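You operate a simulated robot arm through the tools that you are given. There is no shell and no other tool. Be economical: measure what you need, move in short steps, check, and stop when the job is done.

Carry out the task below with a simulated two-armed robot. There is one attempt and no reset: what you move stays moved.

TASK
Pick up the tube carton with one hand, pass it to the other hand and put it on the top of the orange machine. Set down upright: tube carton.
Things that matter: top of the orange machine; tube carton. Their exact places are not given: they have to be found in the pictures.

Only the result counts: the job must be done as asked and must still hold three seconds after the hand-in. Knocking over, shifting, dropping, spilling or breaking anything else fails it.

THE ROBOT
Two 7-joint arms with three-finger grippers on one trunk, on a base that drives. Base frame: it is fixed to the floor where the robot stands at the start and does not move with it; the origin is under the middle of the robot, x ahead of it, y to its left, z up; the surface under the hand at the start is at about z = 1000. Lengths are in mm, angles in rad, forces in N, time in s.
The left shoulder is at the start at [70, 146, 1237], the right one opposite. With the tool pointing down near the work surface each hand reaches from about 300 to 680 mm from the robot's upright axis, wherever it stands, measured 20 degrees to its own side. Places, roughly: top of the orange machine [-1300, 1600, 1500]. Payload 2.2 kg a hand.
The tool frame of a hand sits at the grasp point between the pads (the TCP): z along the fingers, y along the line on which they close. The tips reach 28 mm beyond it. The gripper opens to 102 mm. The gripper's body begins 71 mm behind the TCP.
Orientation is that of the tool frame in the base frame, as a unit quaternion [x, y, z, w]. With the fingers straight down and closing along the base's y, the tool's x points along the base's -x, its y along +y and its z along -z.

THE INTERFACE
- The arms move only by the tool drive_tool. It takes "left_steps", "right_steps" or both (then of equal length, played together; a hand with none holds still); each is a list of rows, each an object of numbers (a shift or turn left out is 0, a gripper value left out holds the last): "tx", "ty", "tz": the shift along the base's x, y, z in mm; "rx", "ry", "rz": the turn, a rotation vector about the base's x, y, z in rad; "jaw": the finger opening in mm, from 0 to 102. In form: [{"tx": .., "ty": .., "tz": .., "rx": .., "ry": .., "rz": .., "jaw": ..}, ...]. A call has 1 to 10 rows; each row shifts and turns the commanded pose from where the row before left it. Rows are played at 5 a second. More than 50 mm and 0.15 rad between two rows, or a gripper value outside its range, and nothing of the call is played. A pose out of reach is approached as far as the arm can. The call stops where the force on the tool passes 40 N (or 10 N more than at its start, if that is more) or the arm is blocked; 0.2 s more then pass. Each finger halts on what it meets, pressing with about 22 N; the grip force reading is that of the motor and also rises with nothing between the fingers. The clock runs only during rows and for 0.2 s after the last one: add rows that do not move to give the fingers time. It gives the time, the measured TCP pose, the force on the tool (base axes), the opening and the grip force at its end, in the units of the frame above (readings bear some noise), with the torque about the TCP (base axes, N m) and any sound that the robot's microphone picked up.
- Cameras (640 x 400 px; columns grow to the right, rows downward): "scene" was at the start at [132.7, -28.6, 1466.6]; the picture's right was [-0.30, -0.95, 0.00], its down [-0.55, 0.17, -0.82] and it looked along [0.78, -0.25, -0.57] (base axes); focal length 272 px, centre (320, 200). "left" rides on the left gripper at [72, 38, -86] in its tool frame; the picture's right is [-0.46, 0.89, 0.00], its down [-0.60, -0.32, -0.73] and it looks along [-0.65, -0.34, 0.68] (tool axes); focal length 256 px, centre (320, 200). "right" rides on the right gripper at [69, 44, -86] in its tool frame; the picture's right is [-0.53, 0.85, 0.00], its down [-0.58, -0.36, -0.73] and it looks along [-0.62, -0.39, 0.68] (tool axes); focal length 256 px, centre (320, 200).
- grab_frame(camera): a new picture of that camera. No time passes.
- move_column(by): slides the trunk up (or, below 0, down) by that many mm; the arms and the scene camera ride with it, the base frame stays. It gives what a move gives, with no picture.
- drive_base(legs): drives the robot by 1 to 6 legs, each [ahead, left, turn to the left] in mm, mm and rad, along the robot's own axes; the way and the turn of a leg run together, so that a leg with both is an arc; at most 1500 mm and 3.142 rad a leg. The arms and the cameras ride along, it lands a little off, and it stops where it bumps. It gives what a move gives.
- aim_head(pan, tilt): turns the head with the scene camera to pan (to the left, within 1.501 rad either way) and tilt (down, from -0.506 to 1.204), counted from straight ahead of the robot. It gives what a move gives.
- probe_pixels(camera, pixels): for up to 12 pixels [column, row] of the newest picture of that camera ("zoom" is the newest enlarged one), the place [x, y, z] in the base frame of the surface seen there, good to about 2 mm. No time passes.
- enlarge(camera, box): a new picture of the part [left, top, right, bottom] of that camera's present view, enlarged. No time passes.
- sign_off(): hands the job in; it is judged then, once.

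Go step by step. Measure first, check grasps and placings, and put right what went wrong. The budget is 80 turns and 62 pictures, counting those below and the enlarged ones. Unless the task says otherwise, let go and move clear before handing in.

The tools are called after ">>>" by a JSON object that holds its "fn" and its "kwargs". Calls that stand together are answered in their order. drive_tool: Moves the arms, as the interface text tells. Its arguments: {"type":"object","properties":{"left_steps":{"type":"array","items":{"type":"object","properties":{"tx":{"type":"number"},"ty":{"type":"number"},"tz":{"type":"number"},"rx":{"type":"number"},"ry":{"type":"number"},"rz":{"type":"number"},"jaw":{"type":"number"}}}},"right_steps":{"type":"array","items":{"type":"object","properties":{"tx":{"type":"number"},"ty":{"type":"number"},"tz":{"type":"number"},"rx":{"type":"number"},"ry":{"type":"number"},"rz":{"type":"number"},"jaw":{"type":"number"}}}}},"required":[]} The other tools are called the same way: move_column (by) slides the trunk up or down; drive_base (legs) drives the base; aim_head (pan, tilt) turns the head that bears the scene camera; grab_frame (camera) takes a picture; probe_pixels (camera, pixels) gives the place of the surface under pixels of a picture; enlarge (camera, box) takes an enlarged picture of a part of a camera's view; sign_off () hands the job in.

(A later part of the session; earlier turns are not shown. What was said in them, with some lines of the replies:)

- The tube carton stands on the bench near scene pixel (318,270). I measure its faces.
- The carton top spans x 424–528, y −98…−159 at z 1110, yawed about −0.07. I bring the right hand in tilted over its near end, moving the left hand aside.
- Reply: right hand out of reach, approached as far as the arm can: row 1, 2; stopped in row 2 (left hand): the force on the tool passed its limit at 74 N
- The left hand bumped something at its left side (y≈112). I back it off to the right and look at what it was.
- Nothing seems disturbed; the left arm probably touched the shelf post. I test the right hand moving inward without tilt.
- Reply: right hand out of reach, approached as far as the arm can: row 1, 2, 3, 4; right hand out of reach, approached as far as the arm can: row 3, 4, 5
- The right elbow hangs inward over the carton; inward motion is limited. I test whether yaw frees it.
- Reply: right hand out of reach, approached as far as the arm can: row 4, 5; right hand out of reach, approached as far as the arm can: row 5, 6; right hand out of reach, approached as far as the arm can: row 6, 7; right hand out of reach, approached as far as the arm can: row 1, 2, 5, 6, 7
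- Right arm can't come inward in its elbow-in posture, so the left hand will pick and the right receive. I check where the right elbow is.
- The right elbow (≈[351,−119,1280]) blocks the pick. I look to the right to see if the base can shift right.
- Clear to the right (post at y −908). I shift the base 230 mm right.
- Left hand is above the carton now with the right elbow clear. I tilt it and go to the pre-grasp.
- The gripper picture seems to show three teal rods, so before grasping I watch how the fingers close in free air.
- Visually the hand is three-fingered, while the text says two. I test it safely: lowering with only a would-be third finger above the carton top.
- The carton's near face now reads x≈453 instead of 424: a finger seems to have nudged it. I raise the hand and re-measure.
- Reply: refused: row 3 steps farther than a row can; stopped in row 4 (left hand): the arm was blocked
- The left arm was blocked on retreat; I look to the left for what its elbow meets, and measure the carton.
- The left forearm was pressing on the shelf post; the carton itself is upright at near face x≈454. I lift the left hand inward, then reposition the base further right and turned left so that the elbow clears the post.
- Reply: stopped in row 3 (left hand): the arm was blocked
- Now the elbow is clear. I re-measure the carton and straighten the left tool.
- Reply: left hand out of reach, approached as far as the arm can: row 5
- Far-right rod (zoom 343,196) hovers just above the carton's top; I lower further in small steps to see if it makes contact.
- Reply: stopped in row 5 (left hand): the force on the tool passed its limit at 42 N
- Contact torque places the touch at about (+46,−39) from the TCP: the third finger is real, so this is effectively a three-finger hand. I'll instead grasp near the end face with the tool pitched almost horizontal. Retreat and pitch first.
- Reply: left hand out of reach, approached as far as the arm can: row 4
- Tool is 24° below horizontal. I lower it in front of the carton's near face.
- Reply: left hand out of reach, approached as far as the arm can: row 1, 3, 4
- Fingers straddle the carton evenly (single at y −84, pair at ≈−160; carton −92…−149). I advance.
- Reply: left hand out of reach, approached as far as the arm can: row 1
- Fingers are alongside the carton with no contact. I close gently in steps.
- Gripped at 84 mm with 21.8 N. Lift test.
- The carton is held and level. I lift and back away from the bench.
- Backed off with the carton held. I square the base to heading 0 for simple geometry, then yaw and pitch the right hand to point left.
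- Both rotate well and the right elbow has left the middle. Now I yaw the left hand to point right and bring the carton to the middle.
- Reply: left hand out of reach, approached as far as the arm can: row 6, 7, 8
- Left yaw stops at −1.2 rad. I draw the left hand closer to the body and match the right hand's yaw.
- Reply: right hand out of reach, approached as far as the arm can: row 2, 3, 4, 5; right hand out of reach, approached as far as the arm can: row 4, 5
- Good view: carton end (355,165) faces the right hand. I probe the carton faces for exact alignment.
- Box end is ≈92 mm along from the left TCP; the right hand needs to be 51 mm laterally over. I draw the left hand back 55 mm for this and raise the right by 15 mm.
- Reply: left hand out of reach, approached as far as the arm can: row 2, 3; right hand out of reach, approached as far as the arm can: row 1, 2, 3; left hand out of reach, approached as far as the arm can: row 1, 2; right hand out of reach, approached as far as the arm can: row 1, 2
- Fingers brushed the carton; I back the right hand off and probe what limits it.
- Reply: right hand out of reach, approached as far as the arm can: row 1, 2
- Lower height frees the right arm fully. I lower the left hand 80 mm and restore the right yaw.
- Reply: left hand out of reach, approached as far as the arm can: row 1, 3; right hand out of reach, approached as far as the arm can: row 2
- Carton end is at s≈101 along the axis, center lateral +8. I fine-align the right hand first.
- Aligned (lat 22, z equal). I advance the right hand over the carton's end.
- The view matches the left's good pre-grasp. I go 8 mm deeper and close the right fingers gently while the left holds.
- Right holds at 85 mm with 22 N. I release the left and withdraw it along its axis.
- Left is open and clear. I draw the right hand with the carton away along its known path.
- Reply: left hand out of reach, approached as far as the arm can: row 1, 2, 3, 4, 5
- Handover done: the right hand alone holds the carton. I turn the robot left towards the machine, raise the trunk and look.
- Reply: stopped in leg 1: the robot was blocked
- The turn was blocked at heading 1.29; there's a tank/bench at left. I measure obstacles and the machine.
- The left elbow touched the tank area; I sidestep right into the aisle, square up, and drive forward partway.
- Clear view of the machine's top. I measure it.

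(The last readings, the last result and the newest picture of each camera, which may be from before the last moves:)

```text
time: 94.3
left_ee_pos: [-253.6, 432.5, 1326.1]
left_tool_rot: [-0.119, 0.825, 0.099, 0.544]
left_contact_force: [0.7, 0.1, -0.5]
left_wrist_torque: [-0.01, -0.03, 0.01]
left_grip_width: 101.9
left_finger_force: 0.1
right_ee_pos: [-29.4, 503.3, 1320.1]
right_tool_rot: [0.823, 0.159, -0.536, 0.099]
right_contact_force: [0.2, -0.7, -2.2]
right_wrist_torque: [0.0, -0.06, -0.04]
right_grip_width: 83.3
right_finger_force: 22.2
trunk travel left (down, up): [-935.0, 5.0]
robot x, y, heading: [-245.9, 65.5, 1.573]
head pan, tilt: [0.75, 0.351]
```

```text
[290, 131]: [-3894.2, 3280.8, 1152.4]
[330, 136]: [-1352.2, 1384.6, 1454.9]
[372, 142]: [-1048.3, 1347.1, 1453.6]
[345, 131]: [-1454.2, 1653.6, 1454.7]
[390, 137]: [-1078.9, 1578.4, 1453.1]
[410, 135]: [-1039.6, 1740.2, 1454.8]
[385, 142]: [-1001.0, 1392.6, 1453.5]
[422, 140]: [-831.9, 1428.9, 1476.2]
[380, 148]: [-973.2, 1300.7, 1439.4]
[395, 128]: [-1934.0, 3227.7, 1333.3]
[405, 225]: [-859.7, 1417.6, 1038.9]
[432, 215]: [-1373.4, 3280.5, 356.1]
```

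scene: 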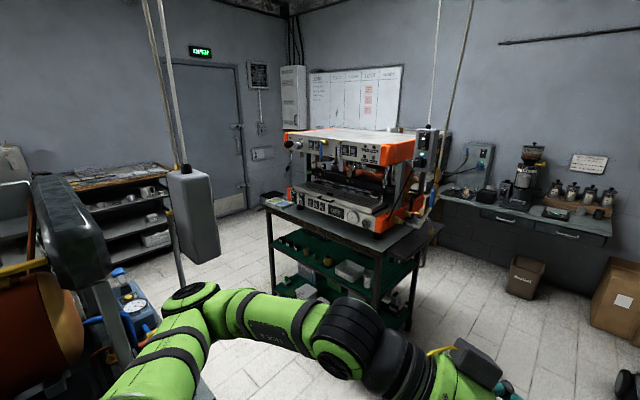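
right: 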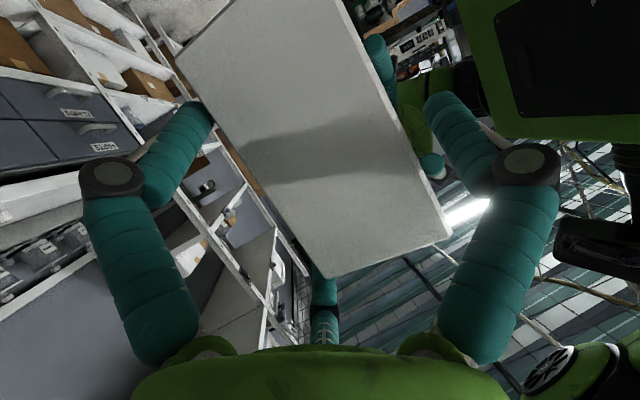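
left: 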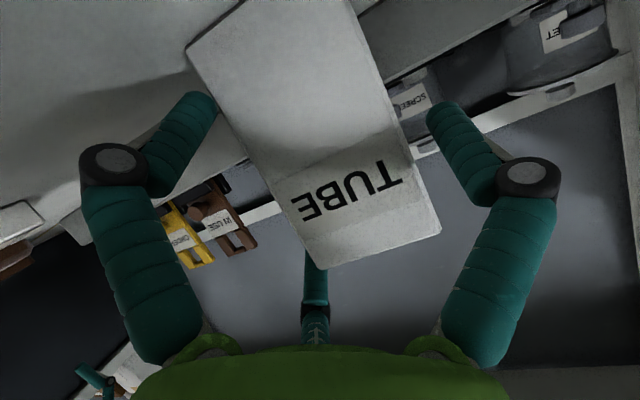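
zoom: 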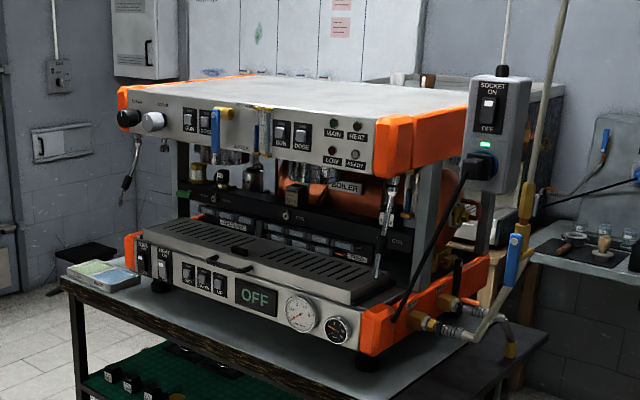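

Top is flat at z≈1454 (x −1450…−1000, y≥1345). I now yaw the right hand to point forward, in open space.

>>> {"fn": "drive_tool", "kwargs": {"right_steps": [{"rz": -0.139, "ty": 8}, {"rz": -0.139, "ty": 8}, {"rz": -0.139, "ty": 8}, {"rz": -0.139, "ty": 8}, {"rz": -0.139, "ty": 8}, {"rz": -0.139, "ty": 8}, {"rz": -0.139, "ty": 8}, {"rz": -0.139, "ty": 8}, {"rz": -0.139, "ty": 8}, {}]}}

>>> {"fn": "drive_tool", "kwargs": {"right_steps": [{"rz": -0.139}, {"rz": -0.139}, {"rz": -0.139}, {"tz": 30}, {"tz": 40}, {"tz": 40}, {"tz": 40}, {"tz": 40}, {"tz": 40}, {}]}}

```text
time: 96.5
left_ee_pos: [-253.8, 431.7, 1327.5]
left_tool_rot: [-0.119, 0.825, 0.098, 0.543]
left_contact_force: [-0.4, -0.1, 0.4]
left_wrist_torque: [0.0, 0.02, -0.02]
left_grip_width: 102.2
left_finger_force: 0.0
right_ee_pos: [-28.6, 574.8, 1320.7]
right_tool_rot: [0.761, -0.354, -0.492, -0.233]
right_contact_force: [1.0, -0.6, -1.8]
right_wrist_torque: [-0.01, -0.08, -0.03]
right_grip_width: 83.5
right_finger_force: 22.5
trunk travel left (down, up): [-935.0, 5.0]
robot x, y, heading: [-246.6, 66.1, 1.571]
head pan, tilt: [0.75, 0.351]
```

```text
time: 97.4
left_ee_pos: [-251.9, 432.3, 1326.9]
left_tool_rot: [-0.118, 0.825, 0.097, 0.544]
left_contact_force: [-0.9, -0.8, 0.1]
left_wrist_torque: [0.0, -0.01, -0.02]
left_grip_width: 102.2
left_finger_force: 0.1
right_ee_pos: [1.6, 556.4, 1254.1]
right_tool_rot: [0.68, -0.553, -0.396, -0.275]
right_contact_force: [0.3, -0.2, -2.3]
right_wrist_torque: [-0.05, -0.05, 0.0]
right_grip_width: 83.5
right_finger_force: 22.3
right hand out of reach, approached as far as the arm can: row 3
trunk travel left (down, up): [-935.0, 5.0]
robot x, y, heading: [-246.2, 64.9, 1.574]
head pan, tilt: [0.75, 0.351]
stopped in row 4 (right hand): the arm was blocked; the commanded pose is now the measured one
```

The right arm jammed near yaw 0.28. I go back to the comfortable pose (relative yaw ≈0.69, 24° down).

>>> {"fn": "drive_tool", "kwargs": {"right_steps": [{"rz": 0.137, "tx": -10, "ty": 6, "tz": 10}, {"rz": 0.137, "tx": -10, "ty": 6, "tz": 20}, {"rz": 0.137, "tx": -10, "ty": 7, "tz": 20}, {"rx": 0.121, "ry": 0.082, "tz": 16}, {}]}}

>>> {"fn": "grab_frame", "kwargs": {"camera": "scene"}}

```text
time: 98.6
left_ee_pos: [-252.6, 432.0, 1327.3]
left_tool_rot: [-0.118, 0.825, 0.097, 0.544]
left_contact_force: [1.0, 0.7, -0.4]
left_wrist_torque: [-0.05, -0.05, -0.02]
left_grip_width: 101.9
left_finger_force: 0.0
right_ee_pos: [-30.1, 575.1, 1324.1]
right_tool_rot: [0.748, -0.378, -0.499, -0.22]
right_contact_force: [-0.3, 0.6, -2.4]
right_wrist_torque: [-0.03, -0.07, 0.03]
right_grip_width: 83.6
right_finger_force: 22.5
trunk travel left (down, up): [-935.0, 5.0]
robot x, y, heading: [-244.3, 66.3, 1.57]
head pan, tilt: [0.75, 0.351]
```

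```text
8 pictures are left
```

scene: 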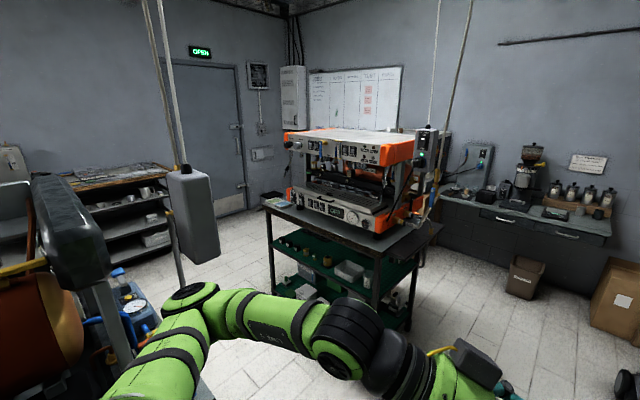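

Pose restored. I fix a slight roll and test how high the right hand can go (needs ≈1570).

>>> {"fn": "drive_tool", "kwargs": {"right_steps": [{"rx": 0.03, "ry": -0.037, "rz": 0.021}, {"tz": 35}, {"tz": 35}, {"tz": 35}, {"tz": 35}, {"tz": 35}, {"tz": 35}, {"tz": 35}, {}]}}

```text
time: 100.6
left_ee_pos: [-255.1, 431.9, 1327.9]
left_tool_rot: [-0.119, 0.825, 0.098, 0.543]
left_contact_force: [-0.3, -0.7, 0.1]
left_wrist_torque: [-0.01, -0.01, 0.0]
left_grip_width: 101.8
left_finger_force: 0.0
right_ee_pos: [-24.5, 575.1, 1569.0]
right_tool_rot: [0.751, -0.365, -0.5, -0.23]
right_contact_force: [-1.1, -0.2, -2.0]
right_wrist_torque: [-0.06, -0.04, -0.03]
right_grip_width: 83.6
right_finger_force: 22.1
trunk travel left (down, up): [-935.0, 5.0]
robot x, y, heading: [-245.1, 60.7, 1.571]
head pan, tilt: [0.75, 0.351]
```

The right hand reaches z 1569 freely. I raise slightly, pull the left hand back, then drive forward and sidestep left to the machine's front.

>>> {"fn": "drive_tool", "kwargs": {"left_steps": [{"ty": -15}, {"ty": -15}, {}], "right_steps": [{"tz": 12}, {"tz": 12}, {}]}}

>>> {"fn": "drive_base", "kwargs": {"legs": [[679, 0, 0]]}}

>>> {"fn": "drive_base", "kwargs": {"legs": [[0, 550, 0]]}}

>>> {"fn": "aim_head", "kwargs": {"pan": 0.1, "tilt": 0.5}}

>>> {"fn": "grab_frame", "kwargs": {"camera": "scene"}}

```text
time: 101.4
left_ee_pos: [-253.7, 431.8, 1326.4]
left_tool_rot: [-0.119, 0.825, 0.098, 0.544]
left_contact_force: [-0.5, 0.5, 0.1]
left_wrist_torque: [0.01, 0.0, -0.01]
left_grip_width: 101.7
left_finger_force: 0.1
left hand out of reach, approached as far as the arm can: row 1, 2
right_ee_pos: [-23.1, 574.7, 1595.9]
right_tool_rot: [0.751, -0.362, -0.502, -0.232]
right_contact_force: [-0.4, -0.1, -2.7]
right_wrist_torque: [-0.05, -0.05, 0.03]
right_grip_width: 83.7
right_finger_force: 22.3
trunk travel left (down, up): [-935.0, 5.0]
robot x, y, heading: [-247.7, 64.4, 1.574]
head pan, tilt: [0.75, 0.351]
```

```text
time: 105.1
left_ee_pos: [-253.2, 1110.4, 1327.3]
left_tool_rot: [-0.117, 0.825, 0.098, 0.544]
left_contact_force: [-0.1, 0.0, 0.0]
left_wrist_torque: [0.01, 0.03, 0.01]
left_grip_width: 102.2
left_finger_force: 0.0
right_ee_pos: [-21.4, 1253.1, 1592.4]
right_tool_rot: [0.75, -0.366, -0.5, -0.232]
right_contact_force: [-0.2, -0.5, -2.8]
right_wrist_torque: [-0.07, -0.11, 0.01]
right_grip_width: 83.5
right_finger_force: 22.5
trunk travel left (down, up): [-935.0, 5.0]
robot x, y, heading: [-245.0, 749.6, 1.57]
head pan, tilt: [0.75, 0.351]
```

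```text
time: 108.3
left_ee_pos: [-802.1, 1113.3, 1326.2]
left_tool_rot: [-0.116, 0.826, 0.096, 0.543]
left_contact_force: [0.9, 1.0, -0.7]
left_wrist_torque: [0.01, -0.03, 0.04]
left_grip_width: 102.1
left_finger_force: 0.1
right_ee_pos: [-567.3, 1255.4, 1591.7]
right_tool_rot: [0.748, -0.368, -0.502, -0.232]
right_contact_force: [0.5, 0.1, -1.9]
right_wrist_torque: [-0.06, -0.09, 0.02]
right_grip_width: 83.7
right_finger_force: 21.8
trunk travel left (down, up): [-935.0, 5.0]
robot x, y, heading: [-797.5, 750.0, 1.564]
head pan, tilt: [0.75, 0.351]
```

```text
time: 109.3
left_ee_pos: [-804.9, 1113.7, 1326.6]
left_tool_rot: [-0.117, 0.826, 0.097, 0.544]
left_contact_force: [-0.3, -1.0, 0.0]
left_wrist_torque: [-0.01, -0.01, 0.01]
left_grip_width: 102.0
left_finger_force: 0.1
right_ee_pos: [-568.7, 1255.9, 1590.6]
right_tool_rot: [0.749, -0.368, -0.501, -0.231]
right_contact_force: [-0.4, 0.1, -3.0]
right_wrist_torque: [-0.05, -0.04, -0.02]
right_grip_width: 83.6
right_finger_force: 21.9
trunk travel left (down, up): [-935.0, 5.0]
robot x, y, heading: [-793.5, 745.9, 1.567]
head pan, tilt: [0.099, 0.499]
```

```text
7 pictures are left
```

scene: 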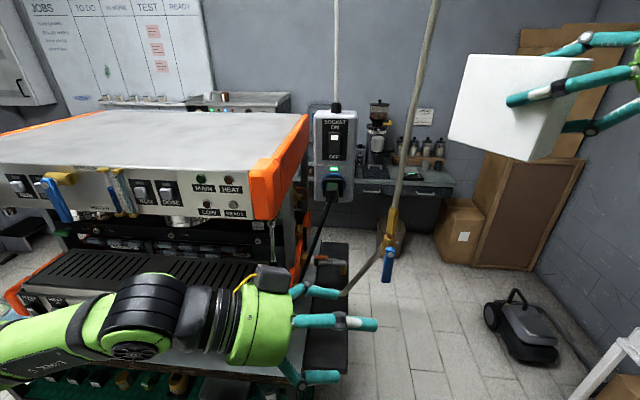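

I check where the hanging socket and hose are before passing.

>>> {"fn": "probe_pixels", "kwargs": {"camera": "scene", "pixels": [[336, 40], [334, 150], [425, 60], [408, 130], [390, 220], [388, 265], [340, 290], [265, 170], [150, 150], [245, 170], [460, 110], [575, 90]]}}

```text
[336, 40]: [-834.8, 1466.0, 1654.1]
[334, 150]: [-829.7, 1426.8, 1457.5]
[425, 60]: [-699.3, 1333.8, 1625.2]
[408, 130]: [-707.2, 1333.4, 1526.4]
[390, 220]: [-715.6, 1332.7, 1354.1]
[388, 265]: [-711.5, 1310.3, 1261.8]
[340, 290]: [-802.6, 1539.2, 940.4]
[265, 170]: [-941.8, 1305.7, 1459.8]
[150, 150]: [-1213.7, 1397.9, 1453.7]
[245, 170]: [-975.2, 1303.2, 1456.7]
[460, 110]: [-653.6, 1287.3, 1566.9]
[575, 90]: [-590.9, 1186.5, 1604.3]
```

The hose hangs at (−705, 1333), in the carton's path. I pull the hand back 50 mm and the base back 40 mm before sidestepping.

>>> {"fn": "drive_tool", "kwargs": {"right_steps": [{"ty": -25}, {"ty": -25}, {}]}}

>>> {"fn": "drive_base", "kwargs": {"legs": [[-40, 0, 0], [0, 300, 0]]}}

>>> {"fn": "drive_base", "kwargs": {"legs": [[0, 240, 0]]}}

```text
time: 110.3
left_ee_pos: [-802.8, 1113.4, 1327.4]
left_tool_rot: [-0.118, 0.825, 0.097, 0.545]
left_contact_force: [0.6, 0.8, 0.2]
left_wrist_torque: [-0.02, -0.01, -0.03]
left_grip_width: 102.0
left_finger_force: 0.0
right_ee_pos: [-559.4, 1220.8, 1560.3]
right_tool_rot: [0.746, -0.396, -0.497, -0.2]
right_contact_force: [0.3, 0.0, -2.9]
right_wrist_torque: [-0.06, -0.09, -0.04]
right_grip_width: 83.9
right_finger_force: 21.8
trunk travel left (down, up): [-935.0, 5.0]
robot x, y, heading: [-793.1, 748.2, 1.573]
head pan, tilt: [0.099, 0.499]
stopped in row 3 (right hand): the arm was blocked; the commanded pose is now the measured one
```

```text
time: 112.8
left_ee_pos: [-1102.5, 1071.4, 1327.6]
left_tool_rot: [-0.116, 0.826, 0.097, 0.543]
left_contact_force: [0.7, 0.0, 0.2]
left_wrist_torque: [-0.01, 0.03, 0.02]
left_grip_width: 101.9
left_finger_force: 0.0
right_ee_pos: [-858.6, 1178.7, 1562.0]
right_tool_rot: [0.746, -0.392, -0.499, -0.201]
right_contact_force: [0.8, 0.0, -2.2]
right_wrist_torque: [-0.05, -0.04, 0.0]
right_grip_width: 83.7
right_finger_force: 22.7
trunk travel left (down, up): [-935.0, 5.0]
robot x, y, heading: [-1098.8, 706.3, 1.57]
head pan, tilt: [0.099, 0.499]
```

```text
time: 114.6
left_ee_pos: [-1340.0, 1072.7, 1326.6]
left_tool_rot: [-0.116, 0.826, 0.097, 0.543]
left_contact_force: [0.0, -0.7, -0.6]
left_wrist_torque: [0.01, 0.0, 0.01]
left_grip_width: 101.9
left_finger_force: 0.2
right_ee_pos: [-1094.2, 1178.5, 1560.9]
right_tool_rot: [0.745, -0.394, -0.499, -0.201]
right_contact_force: [-0.1, 0.1, -2.4]
right_wrist_torque: [-0.03, -0.06, 0.03]
right_grip_width: 83.5
right_finger_force: 22.2
trunk travel left (down, up): [-935.0, 5.0]
robot x, y, heading: [-1337.2, 705.8, 1.574]
head pan, tilt: [0.099, 0.499]
```

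Passed the hose. I move the hand forward/up into its comfortable range and level the carton again.

>>> {"fn": "drive_tool", "kwargs": {"right_steps": [{"ty": 30, "tz": 15}, {"ty": 30, "tz": 15}, {"rx": 0.06, "ry": -0.071, "rz": 0.043}, {}]}}

>>> {"fn": "drive_base", "kwargs": {"legs": [[110, 0, 0]]}}

>>> {"fn": "aim_head", "kwargs": {"pan": -0.2, "tilt": 0.35}}

>>> {"fn": "grab_frame", "kwargs": {"camera": "scene"}}

```text
time: 115.6
left_ee_pos: [-1345.5, 1071.9, 1327.7]
left_tool_rot: [-0.117, 0.825, 0.098, 0.545]
left_contact_force: [-0.5, 0.5, 0.6]
left_wrist_torque: [-0.01, 0.02, -0.03]
left_grip_width: 102.2
left_finger_force: 0.0
right_ee_pos: [-1102.8, 1235.5, 1592.3]
right_tool_rot: [0.767, -0.353, -0.486, -0.226]
right_contact_force: [-0.2, -0.7, -2.3]
right_wrist_torque: [-0.02, -0.06, -0.02]
right_grip_width: 83.8
right_finger_force: 22.6
trunk travel left (down, up): [-935.0, 5.0]
robot x, y, heading: [-1338.2, 705.6, 1.571]
head pan, tilt: [0.099, 0.499]
```

```text
time: 116.8
left_ee_pos: [-1343.5, 1175.3, 1328.9]
left_tool_rot: [-0.115, 0.825, 0.1, 0.544]
left_contact_force: [0.1, -0.3, 0.0]
left_wrist_torque: [0.0, -0.01, 0.05]
left_grip_width: 101.9
left_finger_force: 0.1
right_ee_pos: [-1100.5, 1339.1, 1596.0]
right_tool_rot: [0.765, -0.353, -0.488, -0.23]
right_contact_force: [0.0, -1.4, -1.9]
right_wrist_torque: [-0.05, -0.08, -0.03]
right_grip_width: 83.4
right_finger_force: 22.4
trunk travel left (down, up): [-935.0, 5.0]
robot x, y, heading: [-1336.1, 814.0, 1.574]
head pan, tilt: [0.099, 0.499]
```

```text
time: 117.6
left_ee_pos: [-1342.9, 1182.6, 1326.0]
left_tool_rot: [-0.117, 0.825, 0.097, 0.544]
left_contact_force: [0.2, 0.5, 0.2]
left_wrist_torque: [0.0, -0.02, -0.01]
left_grip_width: 102.1
left_finger_force: 0.1
right_ee_pos: [-1100.3, 1347.8, 1593.9]
right_tool_rot: [0.766, -0.355, -0.486, -0.227]
right_contact_force: [0.9, 0.4, -2.8]
right_wrist_torque: [-0.02, -0.05, 0.0]
right_grip_width: 83.7
right_finger_force: 21.8
trunk travel left (down, up): [-935.0, 5.0]
robot x, y, heading: [-1336.8, 817.4, 1.571]
head pan, tilt: [-0.201, 0.351]
```

```text
6 pictures are left
```

scene: 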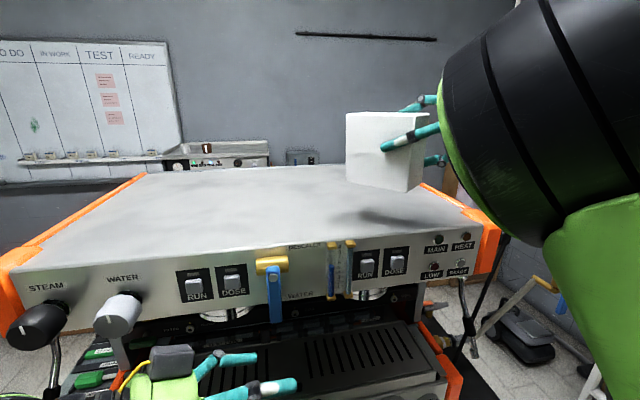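

>>> {"fn": "probe_pixels", "kwargs": {"camera": "scene", "pixels": [[350, 118], [408, 118], [350, 175], [402, 185], [418, 180], [425, 118], [375, 117], [372, 150], [275, 300], [340, 235], [470, 225], [410, 165]]}}

```text
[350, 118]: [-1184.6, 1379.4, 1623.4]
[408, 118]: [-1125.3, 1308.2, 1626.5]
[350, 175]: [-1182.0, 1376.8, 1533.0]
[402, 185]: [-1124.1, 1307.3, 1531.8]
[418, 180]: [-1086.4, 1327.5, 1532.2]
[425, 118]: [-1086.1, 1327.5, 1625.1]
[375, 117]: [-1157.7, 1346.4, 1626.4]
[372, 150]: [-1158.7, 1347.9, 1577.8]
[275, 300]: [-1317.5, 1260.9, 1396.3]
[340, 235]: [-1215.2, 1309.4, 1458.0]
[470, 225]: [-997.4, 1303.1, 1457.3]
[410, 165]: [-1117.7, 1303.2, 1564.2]
```

Carton is level, bottom ≈1524. I lower 35 mm and extend 60 mm over the top.

>>> {"fn": "drive_tool", "kwargs": {"right_steps": [{"tz": -18}, {"tz": -17}, {"ty": 20}, {"ty": 20}, {"ty": 20}, {}]}}

```text
time: 119.0
left_ee_pos: [-1343.7, 1181.8, 1327.7]
left_tool_rot: [-0.117, 0.825, 0.097, 0.544]
left_contact_force: [1.1, -0.7, 0.2]
left_wrist_torque: [0.03, -0.06, -0.02]
left_grip_width: 101.8
left_finger_force: 0.1
right_ee_pos: [-1100.3, 1408.1, 1557.4]
right_tool_rot: [0.766, -0.355, -0.485, -0.227]
right_contact_force: [0.6, 0.4, -2.2]
right_wrist_torque: [-0.01, -0.02, 0.01]
right_grip_width: 83.6
right_finger_force: 22.0
trunk travel left (down, up): [-935.0, 5.0]
robot x, y, heading: [-1337.9, 816.5, 1.573]
head pan, tilt: [-0.201, 0.351]
```

Exactly there. I extend 15 mm more and lower in small steps until contact.

>>> {"fn": "drive_tool", "kwargs": {"right_steps": [{"ty": 15}, {"tz": -8}, {"tz": -7}, {"tz": -5}, {"tz": -4}, {"tz": -3}, {}]}}

>>> {"fn": "enlarge", "kwargs": {"camera": "scene", "box": [280, 80, 500, 240]}}

>>> {"fn": "probe_pixels", "kwargs": {"camera": "zoom", "pixels": [[260, 240], [330, 285], [300, 275], [350, 290], [320, 320], [250, 300]]}}

```text
time: 120.6
left_ee_pos: [-1344.2, 1181.8, 1327.8]
left_tool_rot: [-0.116, 0.826, 0.096, 0.544]
left_contact_force: [-0.7, 0.4, 0.0]
left_wrist_torque: [-0.02, -0.03, 0.0]
left_grip_width: 101.8
left_finger_force: 0.1
right_ee_pos: [-1101.0, 1423.3, 1530.3]
right_tool_rot: [0.765, -0.355, -0.486, -0.227]
right_contact_force: [0.3, 0.3, -2.2]
right_wrist_torque: [-0.04, -0.05, 0.01]
right_grip_width: 83.4
right_finger_force: 21.4
trunk travel left (down, up): [-935.0, 5.0]
robot x, y, heading: [-1336.9, 819.0, 1.567]
head pan, tilt: [-0.201, 0.351]
```

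```text
2.50 times, centred on (390, 160) of scene
```

zoom: 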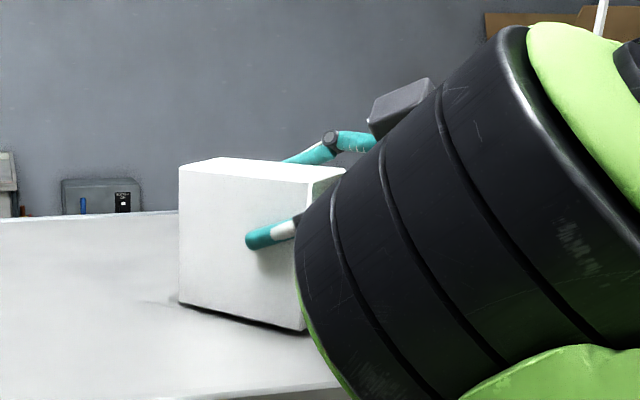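

```text
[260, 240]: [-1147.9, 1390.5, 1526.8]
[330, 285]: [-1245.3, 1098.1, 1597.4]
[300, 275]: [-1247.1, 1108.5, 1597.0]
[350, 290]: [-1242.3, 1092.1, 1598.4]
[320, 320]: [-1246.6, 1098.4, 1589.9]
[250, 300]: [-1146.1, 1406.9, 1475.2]
```

A few mm remain. I lower in 2 mm steps.

>>> {"fn": "drive_tool", "kwargs": {"right_steps": [{"tz": -2}, {"tz": -2}, {"tz": -2}, {}]}}

```text
time: 121.6
left_ee_pos: [-1343.4, 1182.5, 1327.3]
left_tool_rot: [-0.116, 0.825, 0.097, 0.544]
left_contact_force: [-0.7, -0.5, 0.2]
left_wrist_torque: [-0.02, 0.0, 0.01]
left_grip_width: 101.9
left_finger_force: 0.1
right_ee_pos: [-1100.7, 1423.1, 1526.0]
right_tool_rot: [0.765, -0.354, -0.487, -0.228]
right_contact_force: [1.6, 1.9, 5.4]
right_wrist_torque: [0.38, 0.5, -0.19]
right_grip_width: 83.7
right_finger_force: 21.4
trunk travel left (down, up): [-935.0, 5.0]
robot x, y, heading: [-1335.8, 817.2, 1.568]
head pan, tilt: [-0.201, 0.351]
```

The carton bears on the top (force +8 N net). I open slowly.

>>> {"fn": "drive_tool", "kwargs": {"right_steps": [{"tz": -1}, {"jaw": 85}, {"jaw": 87}, {"jaw": 90}, {"jaw": 94}, {"jaw": 98}, {"jaw": 102}, {}]}}

>>> {"fn": "enlarge", "kwargs": {"camera": "scene", "box": [280, 80, 500, 240]}}

```text
time: 123.4
left_ee_pos: [-1343.5, 1182.1, 1326.9]
left_tool_rot: [-0.116, 0.826, 0.097, 0.543]
left_contact_force: [-0.4, 0.6, 0.3]
left_wrist_torque: [-0.01, -0.01, 0.01]
left_grip_width: 102.3
left_finger_force: 0.1
right_ee_pos: [-1100.1, 1423.5, 1524.4]
right_tool_rot: [0.766, -0.355, -0.486, -0.227]
right_contact_force: [-0.1, -0.1, 0.1]
right_wrist_torque: [0.0, 0.04, 0.0]
right_grip_width: 101.7
right_finger_force: 0.1
trunk travel left (down, up): [-935.0, 5.0]
robot x, y, heading: [-1336.6, 816.4, 1.567]
head pan, tilt: [-0.201, 0.351]
```

```text
2.50 times, centred on (390, 160) of scene
```

zoom: 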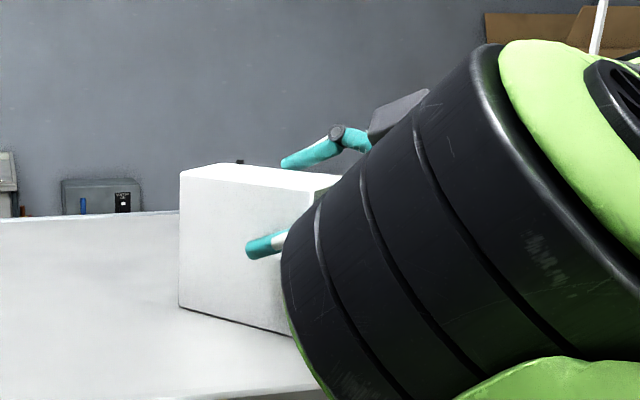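

The carton stands released. I withdraw the open hand along its axis.

>>> {"fn": "drive_tool", "kwargs": {"right_steps": [{"tx": 5.8, "ty": -6.9, "tz": 2}, {"tx": 7, "ty": -8.3, "tz": 3}, {"tx": 7, "ty": -8.3, "tz": 4}, {"tx": 7, "ty": -8.3, "tz": 5}, {"tx": 7, "ty": -8.3, "tz": 5}, {"tx": 7, "ty": -8.3, "tz": 5}, {"tx": 7, "ty": -8.3, "tz": 5}, {}]}}

```text
time: 125.2
left_ee_pos: [-1344.3, 1181.6, 1327.5]
left_tool_rot: [-0.117, 0.825, 0.097, 0.544]
left_contact_force: [0.8, 0.7, 0.2]
left_wrist_torque: [0.0, 0.0, 0.02]
left_grip_width: 101.6
left_finger_force: 0.1
right_ee_pos: [-1052.2, 1365.3, 1553.6]
right_tool_rot: [0.765, -0.355, -0.487, -0.227]
right_contact_force: [0.0, 0.3, 0.4]
right_wrist_torque: [-0.01, -0.01, 0.02]
right_grip_width: 101.6
right_finger_force: 0.0
trunk travel left (down, up): [-935.0, 5.0]
robot x, y, heading: [-1338.5, 815.1, 1.571]
head pan, tilt: [-0.201, 0.351]
```

>>> {"fn": "drive_base", "kwargs": {"legs": [[-110, 0, 0]]}}

>>> {"fn": "grab_frame", "kwargs": {"camera": "scene"}}

```text
time: 126.4
left_ee_pos: [-1343.7, 1079.7, 1324.9]
left_tool_rot: [-0.119, 0.826, 0.095, 0.543]
left_contact_force: [1.0, 0.8, -0.9]
left_wrist_torque: [-0.02, -0.05, -0.01]
left_grip_width: 101.9
left_finger_force: 0.1
right_ee_pos: [-1053.0, 1266.1, 1548.9]
right_tool_rot: [0.766, -0.355, -0.486, -0.224]
right_contact_force: [0.4, 1.3, -0.8]
right_wrist_torque: [-0.03, 0.0, 0.06]
right_grip_width: 101.7
right_finger_force: 0.0
trunk travel left (down, up): [-935.0, 5.0]
robot x, y, heading: [-1340.1, 708.1, 1.57]
head pan, tilt: [-0.201, 0.351]
```

```text
3 pictures are left
```

scene: 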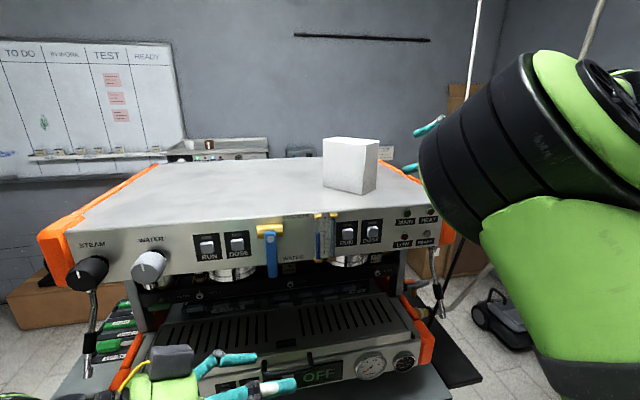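

The carton stands upright on the machine top at about (350,165), and both hands are clear of it. I hand in.

>>> {"fn": "sign_off", "kwargs": {}}

```text
The job is handed in.
```

The tube carton is standing upright on top of the orange machine. The left hand picked it up and passed it to the right hand, which put it down. Both hands are open and clear of it.

I bumped things twice along the way: the left arm touched the bench's shelf post, and a base turn was blocked at the tank bench. I saw nothing knocked over in the pictures, but I didn't measure those areas again afterwards.
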